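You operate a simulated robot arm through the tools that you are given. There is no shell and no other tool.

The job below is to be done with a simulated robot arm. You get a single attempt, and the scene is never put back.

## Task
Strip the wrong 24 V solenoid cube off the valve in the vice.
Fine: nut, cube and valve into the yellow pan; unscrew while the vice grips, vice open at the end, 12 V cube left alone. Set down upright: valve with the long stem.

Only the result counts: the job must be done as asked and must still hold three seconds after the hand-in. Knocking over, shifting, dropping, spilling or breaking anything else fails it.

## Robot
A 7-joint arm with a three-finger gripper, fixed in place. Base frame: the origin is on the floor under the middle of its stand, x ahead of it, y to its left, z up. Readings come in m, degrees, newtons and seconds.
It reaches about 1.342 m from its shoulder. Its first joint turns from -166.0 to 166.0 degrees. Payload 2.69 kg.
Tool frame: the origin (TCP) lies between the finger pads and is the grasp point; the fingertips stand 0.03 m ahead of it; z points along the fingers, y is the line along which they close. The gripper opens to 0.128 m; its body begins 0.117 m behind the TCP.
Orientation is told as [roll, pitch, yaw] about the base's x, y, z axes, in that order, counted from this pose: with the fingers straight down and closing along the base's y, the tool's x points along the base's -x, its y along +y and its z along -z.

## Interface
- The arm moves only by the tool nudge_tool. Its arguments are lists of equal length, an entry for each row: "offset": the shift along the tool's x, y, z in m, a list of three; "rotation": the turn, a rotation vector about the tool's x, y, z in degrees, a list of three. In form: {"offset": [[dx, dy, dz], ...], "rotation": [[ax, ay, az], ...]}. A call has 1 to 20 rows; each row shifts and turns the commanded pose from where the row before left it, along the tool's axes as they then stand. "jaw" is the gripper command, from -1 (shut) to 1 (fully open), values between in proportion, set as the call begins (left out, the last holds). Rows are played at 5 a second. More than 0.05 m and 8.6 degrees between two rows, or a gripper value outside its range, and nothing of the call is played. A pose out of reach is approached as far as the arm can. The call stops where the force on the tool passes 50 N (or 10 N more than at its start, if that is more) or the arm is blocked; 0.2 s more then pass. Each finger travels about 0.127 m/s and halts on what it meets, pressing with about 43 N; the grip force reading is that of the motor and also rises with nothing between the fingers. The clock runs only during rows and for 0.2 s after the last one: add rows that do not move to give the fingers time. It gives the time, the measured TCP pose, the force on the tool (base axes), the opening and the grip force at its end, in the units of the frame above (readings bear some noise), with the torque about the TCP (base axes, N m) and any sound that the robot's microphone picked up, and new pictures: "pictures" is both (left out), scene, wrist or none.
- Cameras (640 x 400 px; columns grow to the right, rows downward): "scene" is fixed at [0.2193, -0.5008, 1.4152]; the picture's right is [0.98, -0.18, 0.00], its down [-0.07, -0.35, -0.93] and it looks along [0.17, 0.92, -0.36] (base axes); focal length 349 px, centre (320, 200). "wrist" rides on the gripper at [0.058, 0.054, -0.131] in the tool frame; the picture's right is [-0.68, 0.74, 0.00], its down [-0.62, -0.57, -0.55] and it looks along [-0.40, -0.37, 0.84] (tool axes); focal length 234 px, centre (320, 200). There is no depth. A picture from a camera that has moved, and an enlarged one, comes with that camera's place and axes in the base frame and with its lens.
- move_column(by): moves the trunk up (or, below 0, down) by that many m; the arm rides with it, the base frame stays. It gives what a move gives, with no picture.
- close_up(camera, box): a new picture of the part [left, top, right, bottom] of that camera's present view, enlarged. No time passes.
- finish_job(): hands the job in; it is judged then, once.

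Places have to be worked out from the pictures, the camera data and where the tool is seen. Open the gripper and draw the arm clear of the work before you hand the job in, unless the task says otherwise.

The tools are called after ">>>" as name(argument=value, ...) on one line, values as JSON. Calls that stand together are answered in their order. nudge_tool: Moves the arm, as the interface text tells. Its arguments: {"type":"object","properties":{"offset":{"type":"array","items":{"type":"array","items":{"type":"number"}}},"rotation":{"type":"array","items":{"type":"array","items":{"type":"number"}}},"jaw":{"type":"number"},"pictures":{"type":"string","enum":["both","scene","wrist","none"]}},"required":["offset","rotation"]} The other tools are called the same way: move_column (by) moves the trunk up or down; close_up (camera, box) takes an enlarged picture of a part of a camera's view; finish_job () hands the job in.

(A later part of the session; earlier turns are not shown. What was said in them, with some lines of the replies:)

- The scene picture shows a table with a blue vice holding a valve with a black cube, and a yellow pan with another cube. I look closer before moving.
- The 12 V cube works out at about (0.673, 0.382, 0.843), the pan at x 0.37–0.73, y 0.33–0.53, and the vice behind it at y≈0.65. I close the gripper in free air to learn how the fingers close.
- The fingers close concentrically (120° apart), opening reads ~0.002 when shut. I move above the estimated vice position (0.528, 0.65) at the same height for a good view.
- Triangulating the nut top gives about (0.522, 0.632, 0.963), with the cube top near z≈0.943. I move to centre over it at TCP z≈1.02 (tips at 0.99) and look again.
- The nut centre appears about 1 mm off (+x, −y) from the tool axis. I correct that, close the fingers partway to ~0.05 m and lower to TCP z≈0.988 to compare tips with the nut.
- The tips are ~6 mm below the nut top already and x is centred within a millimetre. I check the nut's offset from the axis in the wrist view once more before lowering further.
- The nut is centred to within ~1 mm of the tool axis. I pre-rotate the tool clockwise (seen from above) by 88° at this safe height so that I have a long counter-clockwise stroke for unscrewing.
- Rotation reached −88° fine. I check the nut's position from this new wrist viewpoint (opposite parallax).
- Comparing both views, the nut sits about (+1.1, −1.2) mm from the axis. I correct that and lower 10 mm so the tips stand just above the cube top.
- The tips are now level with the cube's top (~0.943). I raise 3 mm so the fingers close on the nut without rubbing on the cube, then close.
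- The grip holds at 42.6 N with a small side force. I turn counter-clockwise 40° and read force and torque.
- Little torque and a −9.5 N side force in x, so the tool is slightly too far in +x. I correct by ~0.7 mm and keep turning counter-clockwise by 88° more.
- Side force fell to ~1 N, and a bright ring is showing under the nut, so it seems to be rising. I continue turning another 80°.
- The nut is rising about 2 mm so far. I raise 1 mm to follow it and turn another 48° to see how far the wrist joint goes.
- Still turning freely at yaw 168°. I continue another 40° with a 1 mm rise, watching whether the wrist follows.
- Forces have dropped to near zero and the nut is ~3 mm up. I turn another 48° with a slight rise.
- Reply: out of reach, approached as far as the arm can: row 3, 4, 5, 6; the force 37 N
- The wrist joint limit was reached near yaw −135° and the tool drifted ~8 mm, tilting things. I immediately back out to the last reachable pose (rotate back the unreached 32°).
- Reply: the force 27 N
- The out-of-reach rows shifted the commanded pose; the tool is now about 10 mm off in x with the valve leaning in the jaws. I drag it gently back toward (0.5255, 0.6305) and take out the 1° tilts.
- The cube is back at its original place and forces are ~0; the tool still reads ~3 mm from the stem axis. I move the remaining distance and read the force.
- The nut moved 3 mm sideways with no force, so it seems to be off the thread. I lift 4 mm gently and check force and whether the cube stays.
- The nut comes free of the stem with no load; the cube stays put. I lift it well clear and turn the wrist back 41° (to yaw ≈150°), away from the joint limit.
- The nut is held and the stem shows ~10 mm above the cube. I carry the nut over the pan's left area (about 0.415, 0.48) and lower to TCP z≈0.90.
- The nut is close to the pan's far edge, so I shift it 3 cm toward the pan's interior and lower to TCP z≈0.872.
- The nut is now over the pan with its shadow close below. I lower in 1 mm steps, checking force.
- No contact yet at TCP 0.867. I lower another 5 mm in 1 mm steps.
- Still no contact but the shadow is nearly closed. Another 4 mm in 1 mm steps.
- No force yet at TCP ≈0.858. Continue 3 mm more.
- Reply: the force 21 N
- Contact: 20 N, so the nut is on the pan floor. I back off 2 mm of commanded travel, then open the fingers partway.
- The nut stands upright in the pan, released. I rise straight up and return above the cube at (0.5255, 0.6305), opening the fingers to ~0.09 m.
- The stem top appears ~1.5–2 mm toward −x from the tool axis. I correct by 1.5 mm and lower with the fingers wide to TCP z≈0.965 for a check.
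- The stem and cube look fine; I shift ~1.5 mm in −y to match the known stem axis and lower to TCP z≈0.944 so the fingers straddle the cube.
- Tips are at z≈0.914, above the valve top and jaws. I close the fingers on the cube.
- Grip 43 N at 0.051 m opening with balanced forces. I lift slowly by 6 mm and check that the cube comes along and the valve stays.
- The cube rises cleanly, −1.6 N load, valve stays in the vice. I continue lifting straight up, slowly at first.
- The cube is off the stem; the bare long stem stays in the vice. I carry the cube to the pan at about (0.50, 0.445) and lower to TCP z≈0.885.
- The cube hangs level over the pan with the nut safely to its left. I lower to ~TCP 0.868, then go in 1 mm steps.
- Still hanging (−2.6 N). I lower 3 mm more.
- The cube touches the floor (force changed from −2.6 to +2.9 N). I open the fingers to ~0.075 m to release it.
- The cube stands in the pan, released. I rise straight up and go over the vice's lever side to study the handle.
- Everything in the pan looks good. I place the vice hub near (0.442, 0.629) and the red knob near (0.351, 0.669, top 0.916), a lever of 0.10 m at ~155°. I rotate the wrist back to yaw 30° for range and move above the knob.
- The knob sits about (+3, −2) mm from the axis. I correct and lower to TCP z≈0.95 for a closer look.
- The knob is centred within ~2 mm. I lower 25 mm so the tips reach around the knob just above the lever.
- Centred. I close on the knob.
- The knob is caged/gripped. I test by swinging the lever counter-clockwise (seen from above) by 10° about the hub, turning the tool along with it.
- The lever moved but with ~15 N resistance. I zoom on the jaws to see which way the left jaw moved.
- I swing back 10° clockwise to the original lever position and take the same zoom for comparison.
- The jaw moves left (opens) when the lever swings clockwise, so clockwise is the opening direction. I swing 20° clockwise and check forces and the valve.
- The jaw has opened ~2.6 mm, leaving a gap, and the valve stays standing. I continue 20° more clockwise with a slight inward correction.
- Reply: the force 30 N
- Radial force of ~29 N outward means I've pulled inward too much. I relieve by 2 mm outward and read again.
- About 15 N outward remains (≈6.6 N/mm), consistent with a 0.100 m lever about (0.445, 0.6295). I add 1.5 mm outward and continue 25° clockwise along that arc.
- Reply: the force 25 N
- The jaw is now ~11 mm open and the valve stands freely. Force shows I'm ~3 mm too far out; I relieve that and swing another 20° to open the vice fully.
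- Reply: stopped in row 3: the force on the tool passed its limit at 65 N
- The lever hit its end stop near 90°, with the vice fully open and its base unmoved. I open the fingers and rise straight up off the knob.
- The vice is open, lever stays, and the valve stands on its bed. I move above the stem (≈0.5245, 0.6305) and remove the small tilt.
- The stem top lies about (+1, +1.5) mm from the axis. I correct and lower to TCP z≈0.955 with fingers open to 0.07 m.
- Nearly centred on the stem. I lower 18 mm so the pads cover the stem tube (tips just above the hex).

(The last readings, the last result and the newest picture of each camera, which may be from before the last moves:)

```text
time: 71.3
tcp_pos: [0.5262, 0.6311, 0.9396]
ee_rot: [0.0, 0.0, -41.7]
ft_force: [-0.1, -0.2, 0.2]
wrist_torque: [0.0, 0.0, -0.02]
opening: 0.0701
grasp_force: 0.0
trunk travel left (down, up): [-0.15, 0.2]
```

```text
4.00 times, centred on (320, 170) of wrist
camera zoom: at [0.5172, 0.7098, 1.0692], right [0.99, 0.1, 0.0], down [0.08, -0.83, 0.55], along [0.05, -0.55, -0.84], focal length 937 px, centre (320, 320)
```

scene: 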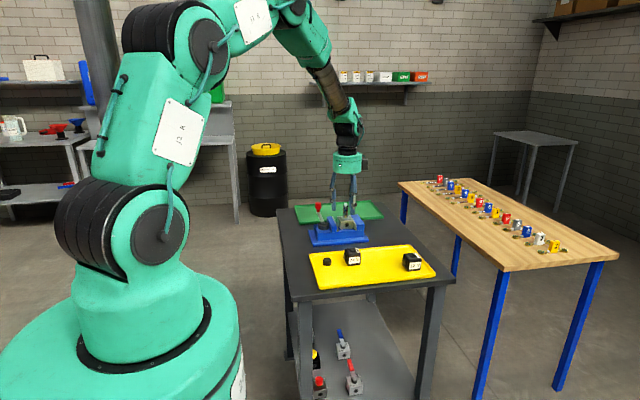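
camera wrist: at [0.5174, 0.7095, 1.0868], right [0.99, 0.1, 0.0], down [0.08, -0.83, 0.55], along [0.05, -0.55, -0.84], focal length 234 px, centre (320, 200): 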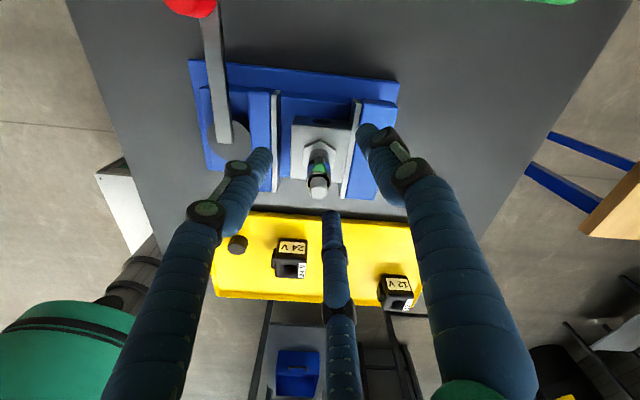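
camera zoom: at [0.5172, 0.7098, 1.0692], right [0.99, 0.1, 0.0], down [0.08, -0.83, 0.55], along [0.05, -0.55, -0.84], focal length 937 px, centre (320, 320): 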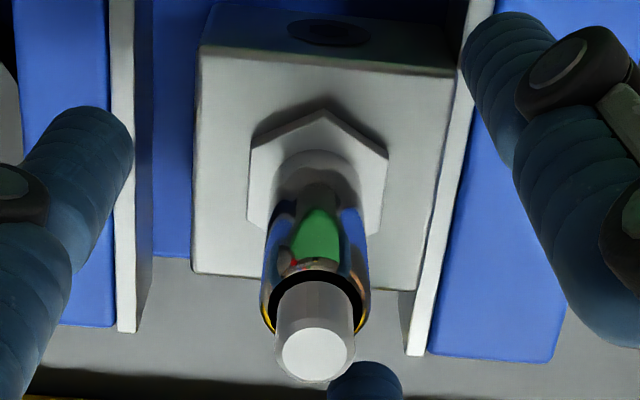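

Tips at z≈0.905, above the hex and jaws. I close on the stem.

>>> nudge_tool(offset=[[0, 0, 0], [0, 0, 0], [0, 0, 0], [0, 0, 0], [0, 0, 0]], rotation=[[0, 0, 0], [0, 0, 0], [0, 0, 0], [0, 0, 0], [0, 0, 0]], jaw=-1, pictures="none")

>>> close_up(camera="scene", box=[313, 190, 377, 230])

>>> close_up(camera="wrist", box=[256, 120, 384, 220])

```text
time: 72.5
tcp_pos: [0.5244, 0.6305, 0.9388]
ee_rot: [-0.1, 0.0, -41.7]
ft_force: [-5.5, -1.1, 0.3]
wrist_torque: [-0.05, 0.2, -0.1]
opening: 0.0164
grasp_force: 42.1
trunk travel left (down, up): [-0.15, 0.2]
```

```text
10.00 times, centred on (345, 210) of scene
camera zoom: at [0.2193, -0.5008, 1.4152], right [0.98, -0.18, 0.0], down [-0.07, -0.35, -0.93], along [0.17, 0.92, -0.36], focal length 3490 px, centre (70, 100)
```

zoom: 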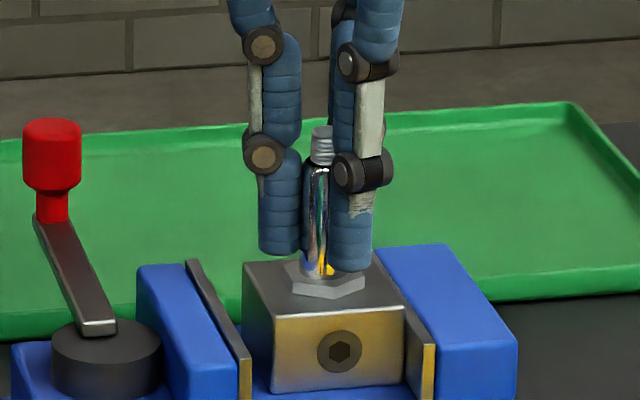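

```text
4.00 times, centred on (320, 170) of wrist
camera zoom: at [0.5167, 0.7095, 1.0691], right [0.99, 0.1, 0.0], down [0.08, -0.83, 0.55], along [0.05, -0.55, -0.84], focal length 937 px, centre (320, 320)
```

zoom: 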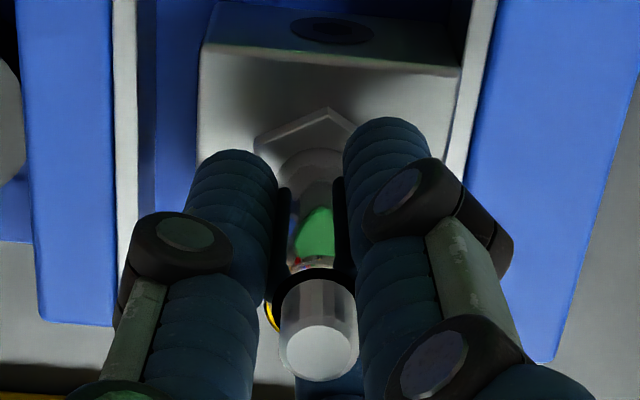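

The stem is firmly gripped. I shift 1.5 mm away from the fixed jaw (−x) and lift slowly.

>>> nudge_tool(offset=[[0.0006, -0.0005, -0.001], [0.0006, -0.0005, -0.002], [0, 0, -0.003], [0, 0, -0.004], [0, 0, 0]], rotation=[[0, 0, 0], [0, 0, 0], [0, 0, 0], [0, 0, 0], [0, 0, 0]], pictures="none")

>>> close_up(camera="scene", box=[313, 190, 377, 230])

```text
time: 73.7
tcp_pos: [0.5245, 0.6319, 0.9488]
ee_rot: [-0.1, 0.1, -41.7]
ft_force: [-0.2, 0.6, -3.2]
wrist_torque: [0.03, 0.02, -0.01]
opening: 0.0165
grasp_force: 42.1
trunk travel left (down, up): [-0.15, 0.2]
```

```text
10.00 times, centred on (345, 210) of scene
camera zoom: at [0.2193, -0.5008, 1.4152], right [0.98, -0.18, 0.0], down [-0.07, -0.35, -0.93], along [0.17, 0.92, -0.36], focal length 3490 px, centre (70, 100)
```

zoom: 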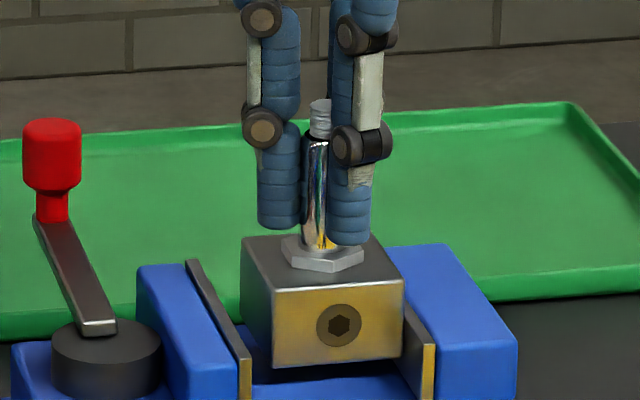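

The valve is clear of the bed at 10 mm with a −3 N load, upright. I lift it 0.1 m, carry it to (0.582, 0.432) between the two cubes, and lower partway.

>>> nudge_tool(offset=[[0, 0, -0.01], [0, 0, -0.02], [0, 0, -0.03], [0, 0, -0.04], [0, 0, 0]], rotation=[[0, 0, 0], [0, 0, 0], [0, 0, 0], [0, 0, 0], [0, 0, 0]], pictures="scene")

>>> nudge_tool(offset=[[-0.0352, -0.0222, 0], [-0.0352, -0.0222, 0], [-0.0352, -0.0222, 0], [-0.0352, -0.0222, 0], [-0.0352, -0.0222, 0], [0, 0, 0.03], [0, 0, 0.03], [0, 0, 0.03], [0, 0, 0]], rotation=[[0, 0, 0], [0, 0, 0], [0, 0, 0], [0, 0, 0], [0, 0, 0], [0, 0, 0], [0, 0, 0], [0, 0, 0], [0, 0, 0]])

>>> close_up(camera="scene", box=[330, 215, 442, 285])

>>> close_up(camera="wrist", box=[200, 60, 456, 220])

```text
time: 74.9
tcp_pos: [0.5267, 0.631, 1.0504]
ee_rot: [-0.1, -0.1, -41.7]
ft_force: [-0.6, 0.0, -3.6]
wrist_torque: [0.08, -0.03, 0.0]
opening: 0.0166
grasp_force: 42.4
trunk travel left (down, up): [-0.15, 0.2]
```

scene: 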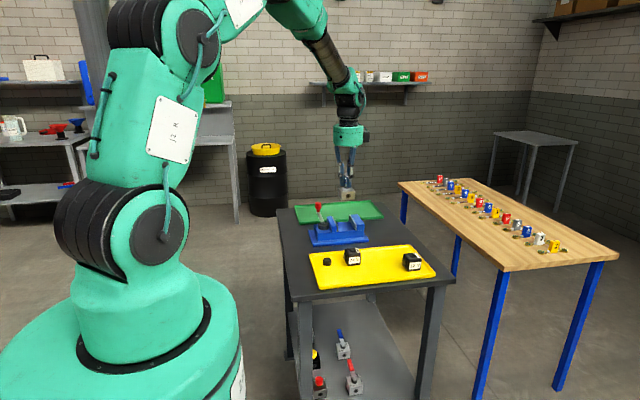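

```text
time: 76.9
tcp_pos: [0.5812, 0.4327, 0.9573]
ee_rot: [-0.1, 0.0, -41.8]
ft_force: [-0.2, 0.8, -4.5]
wrist_torque: [0.01, 0.03, 0.0]
opening: 0.0165
grasp_force: 42.3
trunk travel left (down, up): [-0.15, 0.2]
camera wrist: at [0.5734, 0.5114, 1.0886], right [0.99, 0.1, 0.0], down [0.08, -0.83, 0.55], along [0.05, -0.55, -0.84], focal length 234 px, centre (320, 200)
```

scene: 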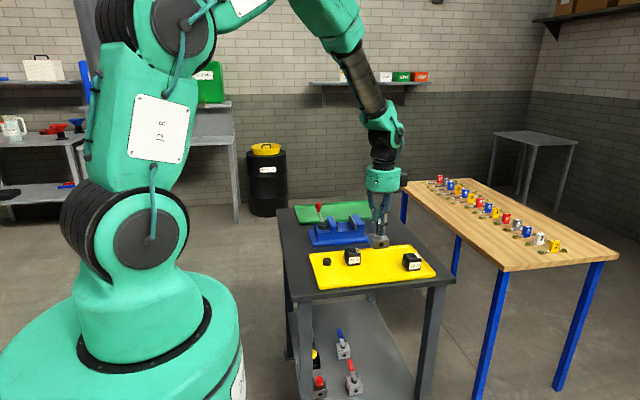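
wrist: 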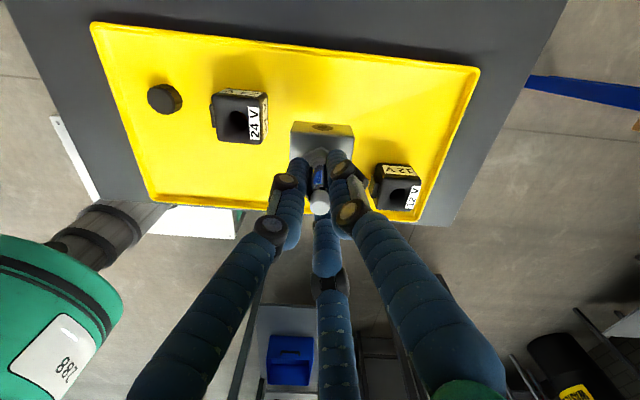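

```text
5.71 times, centred on (386, 250) of scene
camera zoom: at [0.2193, -0.5008, 1.4152], right [0.98, -0.18, 0.0], down [-0.07, -0.35, -0.93], along [0.17, 0.92, -0.36], focal length 1994 px, centre (-57, -86)
```

zoom: 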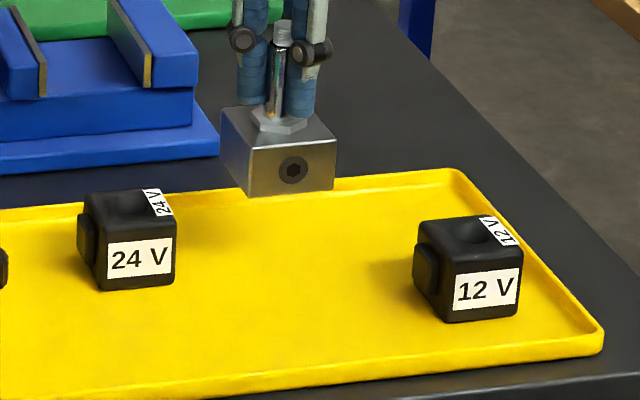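

```text
2.50 times, centred on (328, 140) of wrist
camera zoom: at [0.5734, 0.5114, 1.0886], right [0.99, 0.1, 0.0], down [0.08, -0.83, 0.55], along [0.05, -0.55, -0.84], focal length 585 px, centre (300, 350)
```

zoom: 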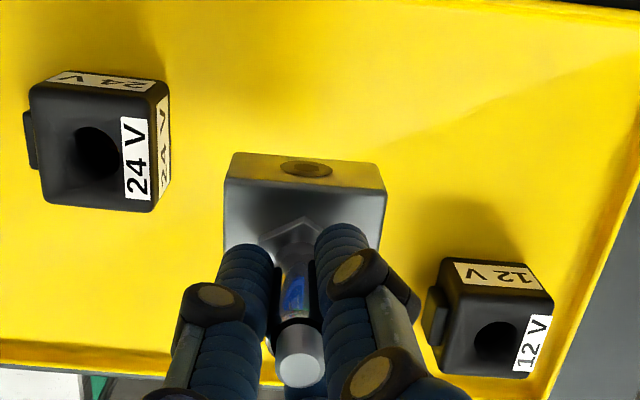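

The valve hangs upright over the free spot between the two cubes. I lower 50 mm, then continue in small steps.

>>> nudge_tool(offset=[[0, 0, 0.02], [0, 0, 0.015], [0, 0, 0.01], [0, 0, 0.005], [0, 0, 0]], rotation=[[0, 0, 0], [0, 0, 0], [0, 0, 0], [0, 0, 0], [0, 0, 0]], pictures="none")

>>> close_up(camera="scene", box=[330, 215, 442, 285])

>>> close_up(camera="wrist", box=[200, 60, 456, 220])

```text
time: 78.1
tcp_pos: [0.5814, 0.4317, 0.9081]
ee_rot: [-0.1, 0.0, -41.8]
ft_force: [0.6, -0.5, -3.2]
wrist_torque: [0.01, -0.05, -0.01]
opening: 0.0167
grasp_force: 42.2
trunk travel left (down, up): [-0.15, 0.2]
```

```text
5.71 times, centred on (386, 250) of scene
camera zoom: at [0.2193, -0.5008, 1.4152], right [0.98, -0.18, 0.0], down [-0.07, -0.35, -0.93], along [0.17, 0.92, -0.36], focal length 1994 px, centre (-57, -86)
```

zoom: 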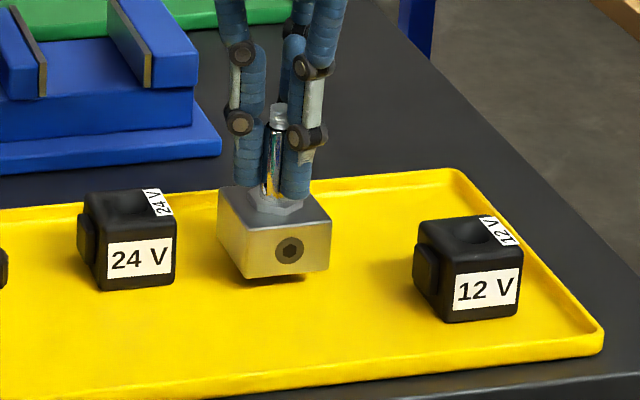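

```text
2.50 times, centred on (328, 140) of wrist
camera zoom: at [0.5739, 0.51, 1.0393], right [0.99, 0.1, 0.0], down [0.08, -0.83, 0.55], along [0.05, -0.55, -0.84], focal length 585 px, centre (300, 350)
```

zoom: 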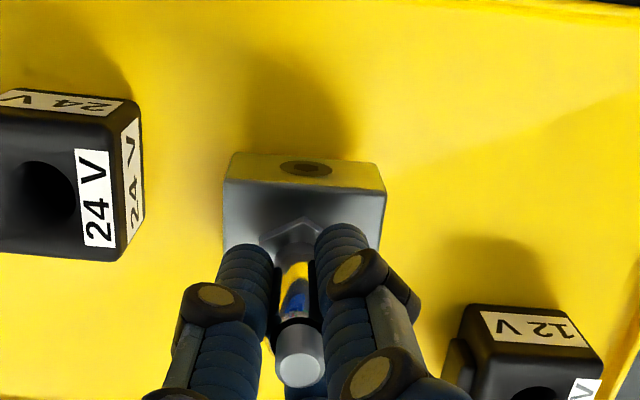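

Well clear of both cubes, about 10 mm above the floor. I lower in 1.5 mm and 1 mm steps.

>>> nudge_tool(offset=[[0, 0, 0.0015], [0, 0, 0.0015], [0, 0, 0.0015], [0, 0, 0.0015], [0, 0, 0]], rotation=[[0, 0, 0], [0, 0, 0], [0, 0, 0], [0, 0, 0], [0, 0, 0]], pictures="none")

>>> nudge_tool(offset=[[0, 0, 0.001], [0, 0, 0.001], [0, 0, 0.001], [0, 0, 0]], rotation=[[0, 0, 0], [0, 0, 0], [0, 0, 0], [0, 0, 0]], pictures="none")

>>> close_up(camera="scene", box=[330, 215, 442, 285])

```text
time: 79.3
tcp_pos: [0.5827, 0.4324, 0.9018]
ee_rot: [-0.1, 0.1, -41.7]
ft_force: [1.2, -0.5, -3.5]
wrist_torque: [0.0, 0.01, 0.05]
opening: 0.0167
grasp_force: 42.6
trunk travel left (down, up): [-0.15, 0.2]
```

```text
time: 80.3
tcp_pos: [0.582, 0.4308, 0.8992]
ee_rot: [-0.1, 0.0, -41.7]
ft_force: [0.6, -0.2, -3.9]
wrist_torque: [0.06, 0.01, -0.02]
opening: 0.0162
grasp_force: 42.1
trunk travel left (down, up): [-0.15, 0.2]
```

```text
5.71 times, centred on (386, 250) of scene
camera zoom: at [0.2193, -0.5008, 1.4152], right [0.98, -0.18, 0.0], down [-0.07, -0.35, -0.93], along [0.17, 0.92, -0.36], focal length 1994 px, centre (-57, -86)
```

zoom: 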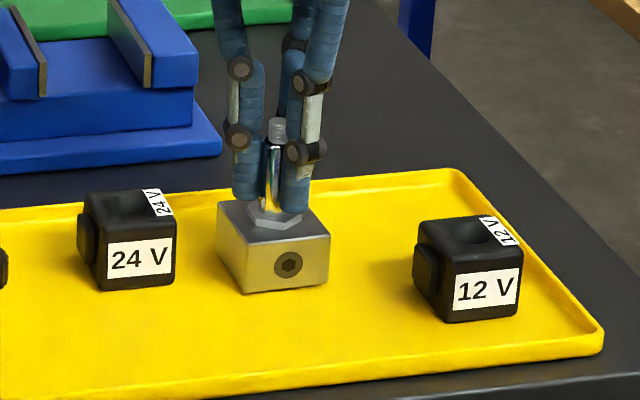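

Still hanging at −3.9 N, nearly touching. I lower 2 mm more in 1 mm steps.

>>> nudge_tool(offset=[[0, 0, 0.001], [0, 0, 0.001], [0, 0, 0]], rotation=[[0, 0, 0], [0, 0, 0], [0, 0, 0]], pictures="none")

>>> close_up(camera="scene", box=[353, 235, 401, 265])

```text
time: 81.1
tcp_pos: [0.5823, 0.4311, 0.8979]
ee_rot: [-0.2, 0.0, -41.8]
ft_force: [-0.5, 0.0, -2.6]
wrist_torque: [0.03, 0.0, -0.01]
opening: 0.0166
grasp_force: 42.1
trunk travel left (down, up): [-0.15, 0.2]
```

```text
13.33 times, centred on (377, 250) of scene
camera zoom: at [0.2193, -0.5008, 1.4152], right [0.98, -0.18, 0.0], down [-0.07, -0.35, -0.93], along [0.17, 0.92, -0.36], focal length 4654 px, centre (-440, -467)
```

zoom: 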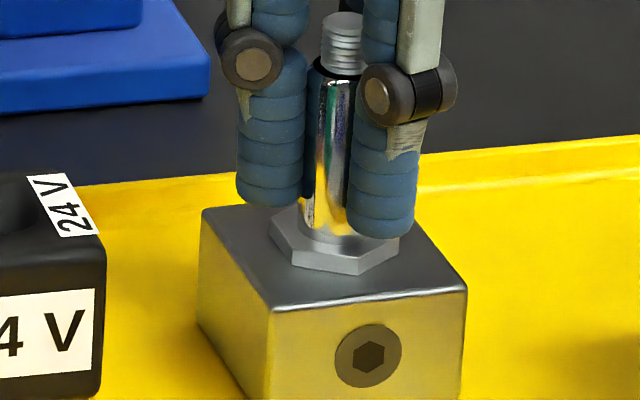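

Force just beginning to change (−2.6 N). I lower another 1.5 mm gently.

>>> nudge_tool(offset=[[0, 0, 0.0008], [0, 0, 0.0007], [0, 0, 0]], rotation=[[0, 0, 0], [0, 0, 0], [0, 0, 0]], pictures="none")

>>> close_up(camera="scene", box=[353, 240, 401, 270])

```text
time: 81.9
tcp_pos: [0.5827, 0.4315, 0.8985]
ee_rot: [0.0, 0.1, -41.7]
ft_force: [-2.0, -0.8, 12.5]
wrist_torque: [-0.27, 0.31, -0.04]
opening: 0.0163
grasp_force: 41.9
trunk travel left (down, up): [-0.15, 0.2]
```

```text
13.33 times, centred on (377, 255) of scene
camera zoom: at [0.2193, -0.5008, 1.4152], right [0.98, -0.18, 0.0], down [-0.07, -0.35, -0.93], along [0.17, 0.92, -0.36], focal length 4654 px, centre (-440, -533)
```

zoom: 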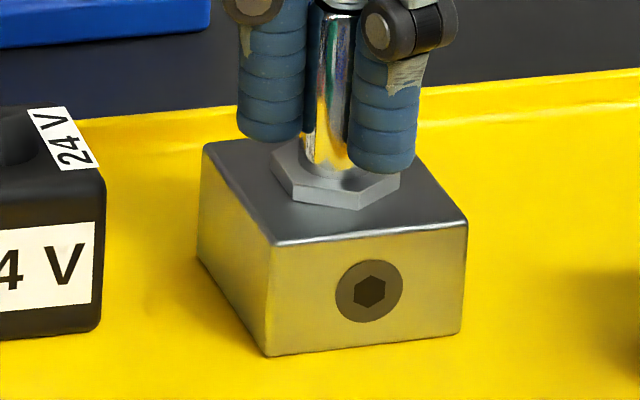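

The valve stands on the pan floor (12.5 N push). I ease off 0.8 mm, then open the fingers to 0.055 m.

>>> nudge_tool(offset=[[0, 0, -0.0008], [0, 0, 0]], rotation=[[0, 0, 0], [0, 0, 0]], pictures="none")

>>> nudge_tool(offset=[[0, 0, 0], [0, 0, 0], [0, 0, 0]], rotation=[[0, 0, 0], [0, 0, 0], [0, 0, 0]], jaw=-0.15, pictures="none")

>>> close_up(camera="scene", box=[330, 215, 442, 285])

>>> close_up(camera="wrist", box=[256, 100, 384, 220])

```text
time: 82.5
tcp_pos: [0.5827, 0.4313, 0.8985]
ee_rot: [0.0, 0.0, -41.8]
ft_force: [5.7, -0.1, 9.1]
wrist_torque: [0.09, -0.29, -0.03]
opening: 0.0164
grasp_force: 42.6
trunk travel left (down, up): [-0.15, 0.2]
```

```text
time: 83.3
tcp_pos: [0.5807, 0.4307, 0.8963]
ee_rot: [-0.1, 0.0, -41.7]
ft_force: [-0.7, -0.2, 0.5]
wrist_torque: [-0.03, -0.01, 0.02]
opening: 0.0545
grasp_force: 0.0
trunk travel left (down, up): [-0.15, 0.2]
```

```text
5.71 times, centred on (386, 250) of scene
camera zoom: at [0.2193, -0.5008, 1.4152], right [0.98, -0.18, 0.0], down [-0.07, -0.35, -0.93], along [0.17, 0.92, -0.36], focal length 1994 px, centre (-57, -86)
```

zoom: 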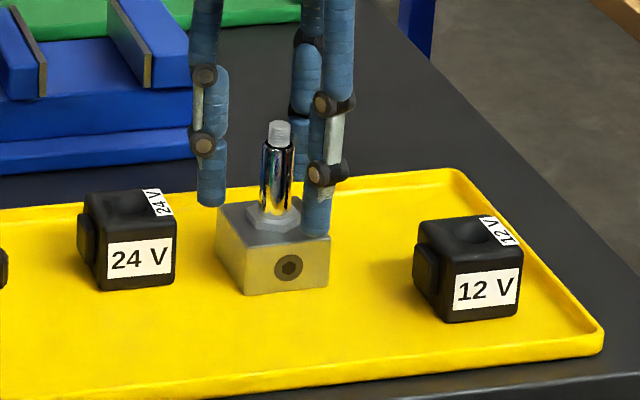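

```text
3.33 times, centred on (320, 160) of wrist
camera zoom: at [0.5733, 0.5096, 1.0277], right [0.99, 0.1, 0.0], down [0.08, -0.83, 0.55], along [0.05, -0.55, -0.84], focal length 781 px, centre (320, 333)
```

zoom: 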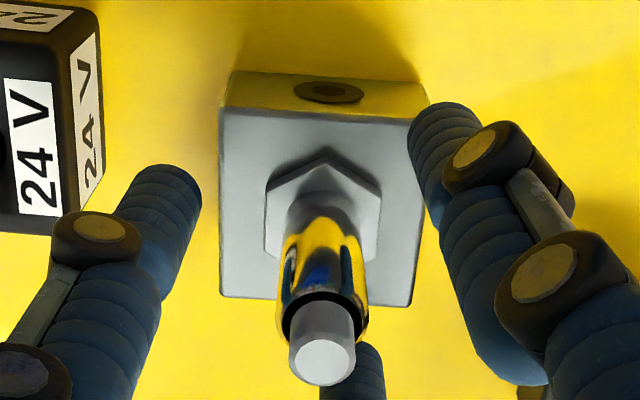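

The valve stands upright with the stem up, fingers free around it. I rise straight up, slowly at first.

>>> nudge_tool(offset=[[0, 0, -0.015], [0, 0, -0.025], [0, 0, -0.035], [0, 0, -0.045], [0, 0, -0.045], [0, 0, -0.045], [0, 0, 0]], rotation=[[0, 0, 0], [0, 0, 0], [0, 0, 0], [0, 0, 0], [0, 0, 0], [0, 0, 0], [0, 0, 0]])

>>> close_up(camera="scene", box=[280, 190, 440, 290])

```text
time: 84.9
tcp_pos: [0.5818, 0.431, 1.108]
ee_rot: [-0.1, 0.0, -41.7]
ft_force: [-0.5, 0.5, 0.5]
wrist_torque: [0.05, -0.06, 0.01]
opening: 0.0543
grasp_force: 0.1
trunk travel left (down, up): [-0.15, 0.2]
camera wrist: at [0.574, 0.5091, 1.2395], right [0.99, 0.1, 0.0], down [0.08, -0.83, 0.55], along [0.05, -0.55, -0.84], focal length 234 px, centre (320, 200)
```

scene: 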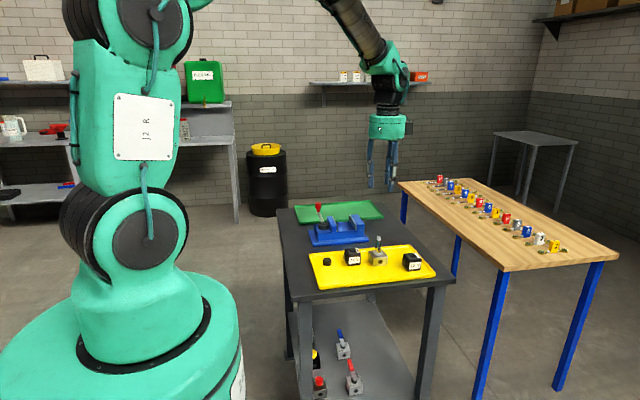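
wrist: 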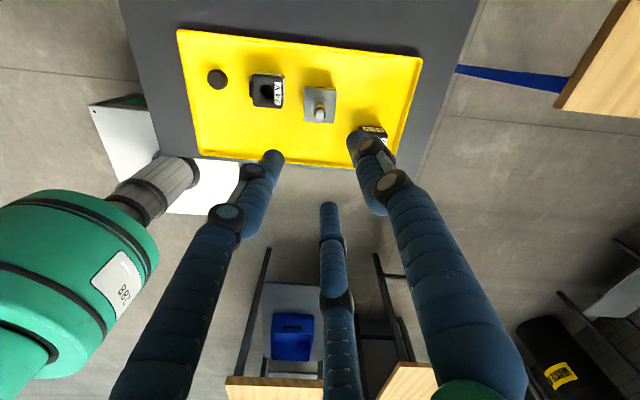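

```text
4.00 times, centred on (360, 240) of scene
camera zoom: at [0.2193, -0.5008, 1.4152], right [0.98, -0.18, 0.0], down [-0.07, -0.35, -0.93], along [0.17, 0.92, -0.36], focal length 1396 px, centre (160, 40)
```

zoom: 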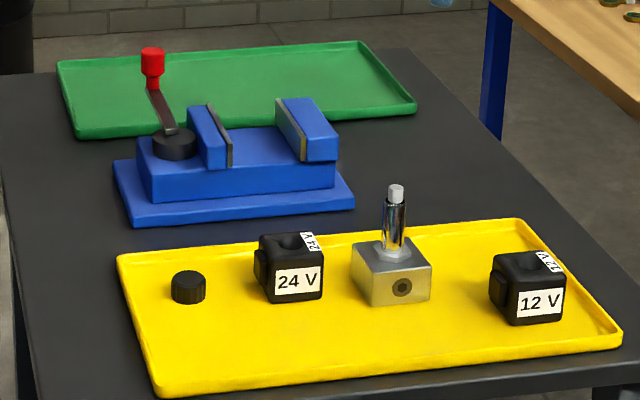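

All three parts stand in the yellow pan, the 12 V cube is in its original place and the vice is open. I open the gripper fully and draw the arm further up, clear of the work.

>>> nudge_tool(offset=[[0, 0, -0.04], [0, 0, -0.04], [0, 0, 0], [0, 0, 0], [0, 0, 0], [0, 0, 0]], rotation=[[0, 0, 0], [0, 0, 0], [0, 0, 0], [0, 0, 0], [0, 0, 0], [0, 0, 0]], jaw=1)

>>> close_up(camera="scene", box=[280, 190, 440, 290])

```text
time: 86.3
tcp_pos: [0.5833, 0.4316, 1.1868]
ee_rot: [-0.1, -0.2, -41.7]
ft_force: [-0.2, 0.5, -0.7]
wrist_torque: [0.01, -0.01, -0.01]
opening: 0.1278
grasp_force: 0.1
trunk travel left (down, up): [-0.15, 0.2]
camera wrist: at [0.5753, 0.511, 1.3175], right [0.99, 0.1, 0.0], down [0.08, -0.83, 0.55], along [0.05, -0.55, -0.84], focal length 234 px, centre (320, 200)
```

scene: 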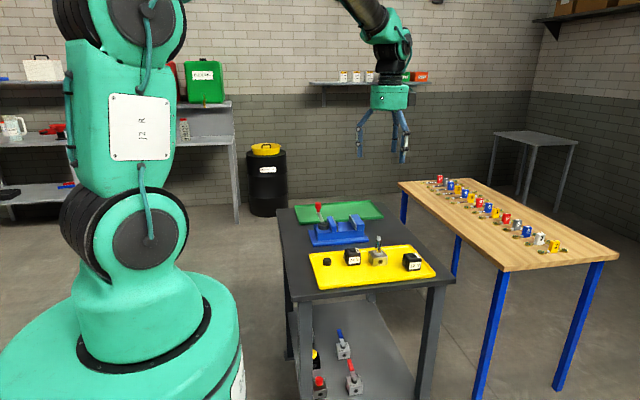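
wrist: 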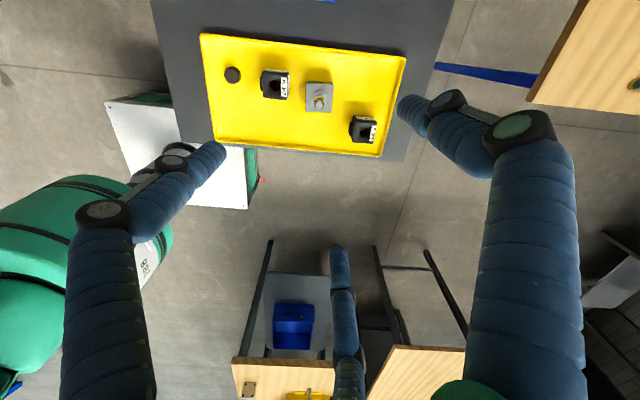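

```text
4.00 times, centred on (360, 240) of scene
camera zoom: at [0.2193, -0.5008, 1.4152], right [0.98, -0.18, 0.0], down [-0.07, -0.35, -0.93], along [0.17, 0.92, -0.36], focal length 1396 px, centre (160, 40)
```

zoom: 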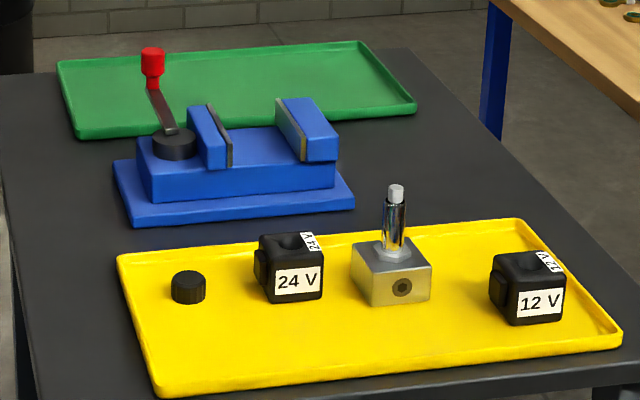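

The picture shows nut, 24 V cube and upright valve at rest in the yellow pan, the 12 V cube untouched, the vice open and the gripper open and clear. I hand the job in.

>>> finish_job()

```text
The job is handed in.
```

The 24 V cube is off the valve. The nut, the cube and the valve are all in the yellow pan, and the job is handed in. No result came back, so what follows is from the last pictures and readings.

- **Valve:** it stands upright between the two cubes with the long stem pointing up.
- **Nut:** it was unscrewed while the vice still gripped the valve, and it sits at the left of the pan.
- **12 V cube:** I never touched it, and it is where it was at the start.
- **Vice:** it is open. I swung the lever until it stopped, where the force briefly reached 65 N. The vice base did not move.
- **Arm:** the gripper is open and drawn up clear of the work.

**Slip while unscrewing:** the wrist reached its joint limit and dragged the nut, cube and valve a few millimetres sideways, which tilted the valve in the jaws. I moved it back. The cube returned to its original place in the pictures, and nothing looked damaged.
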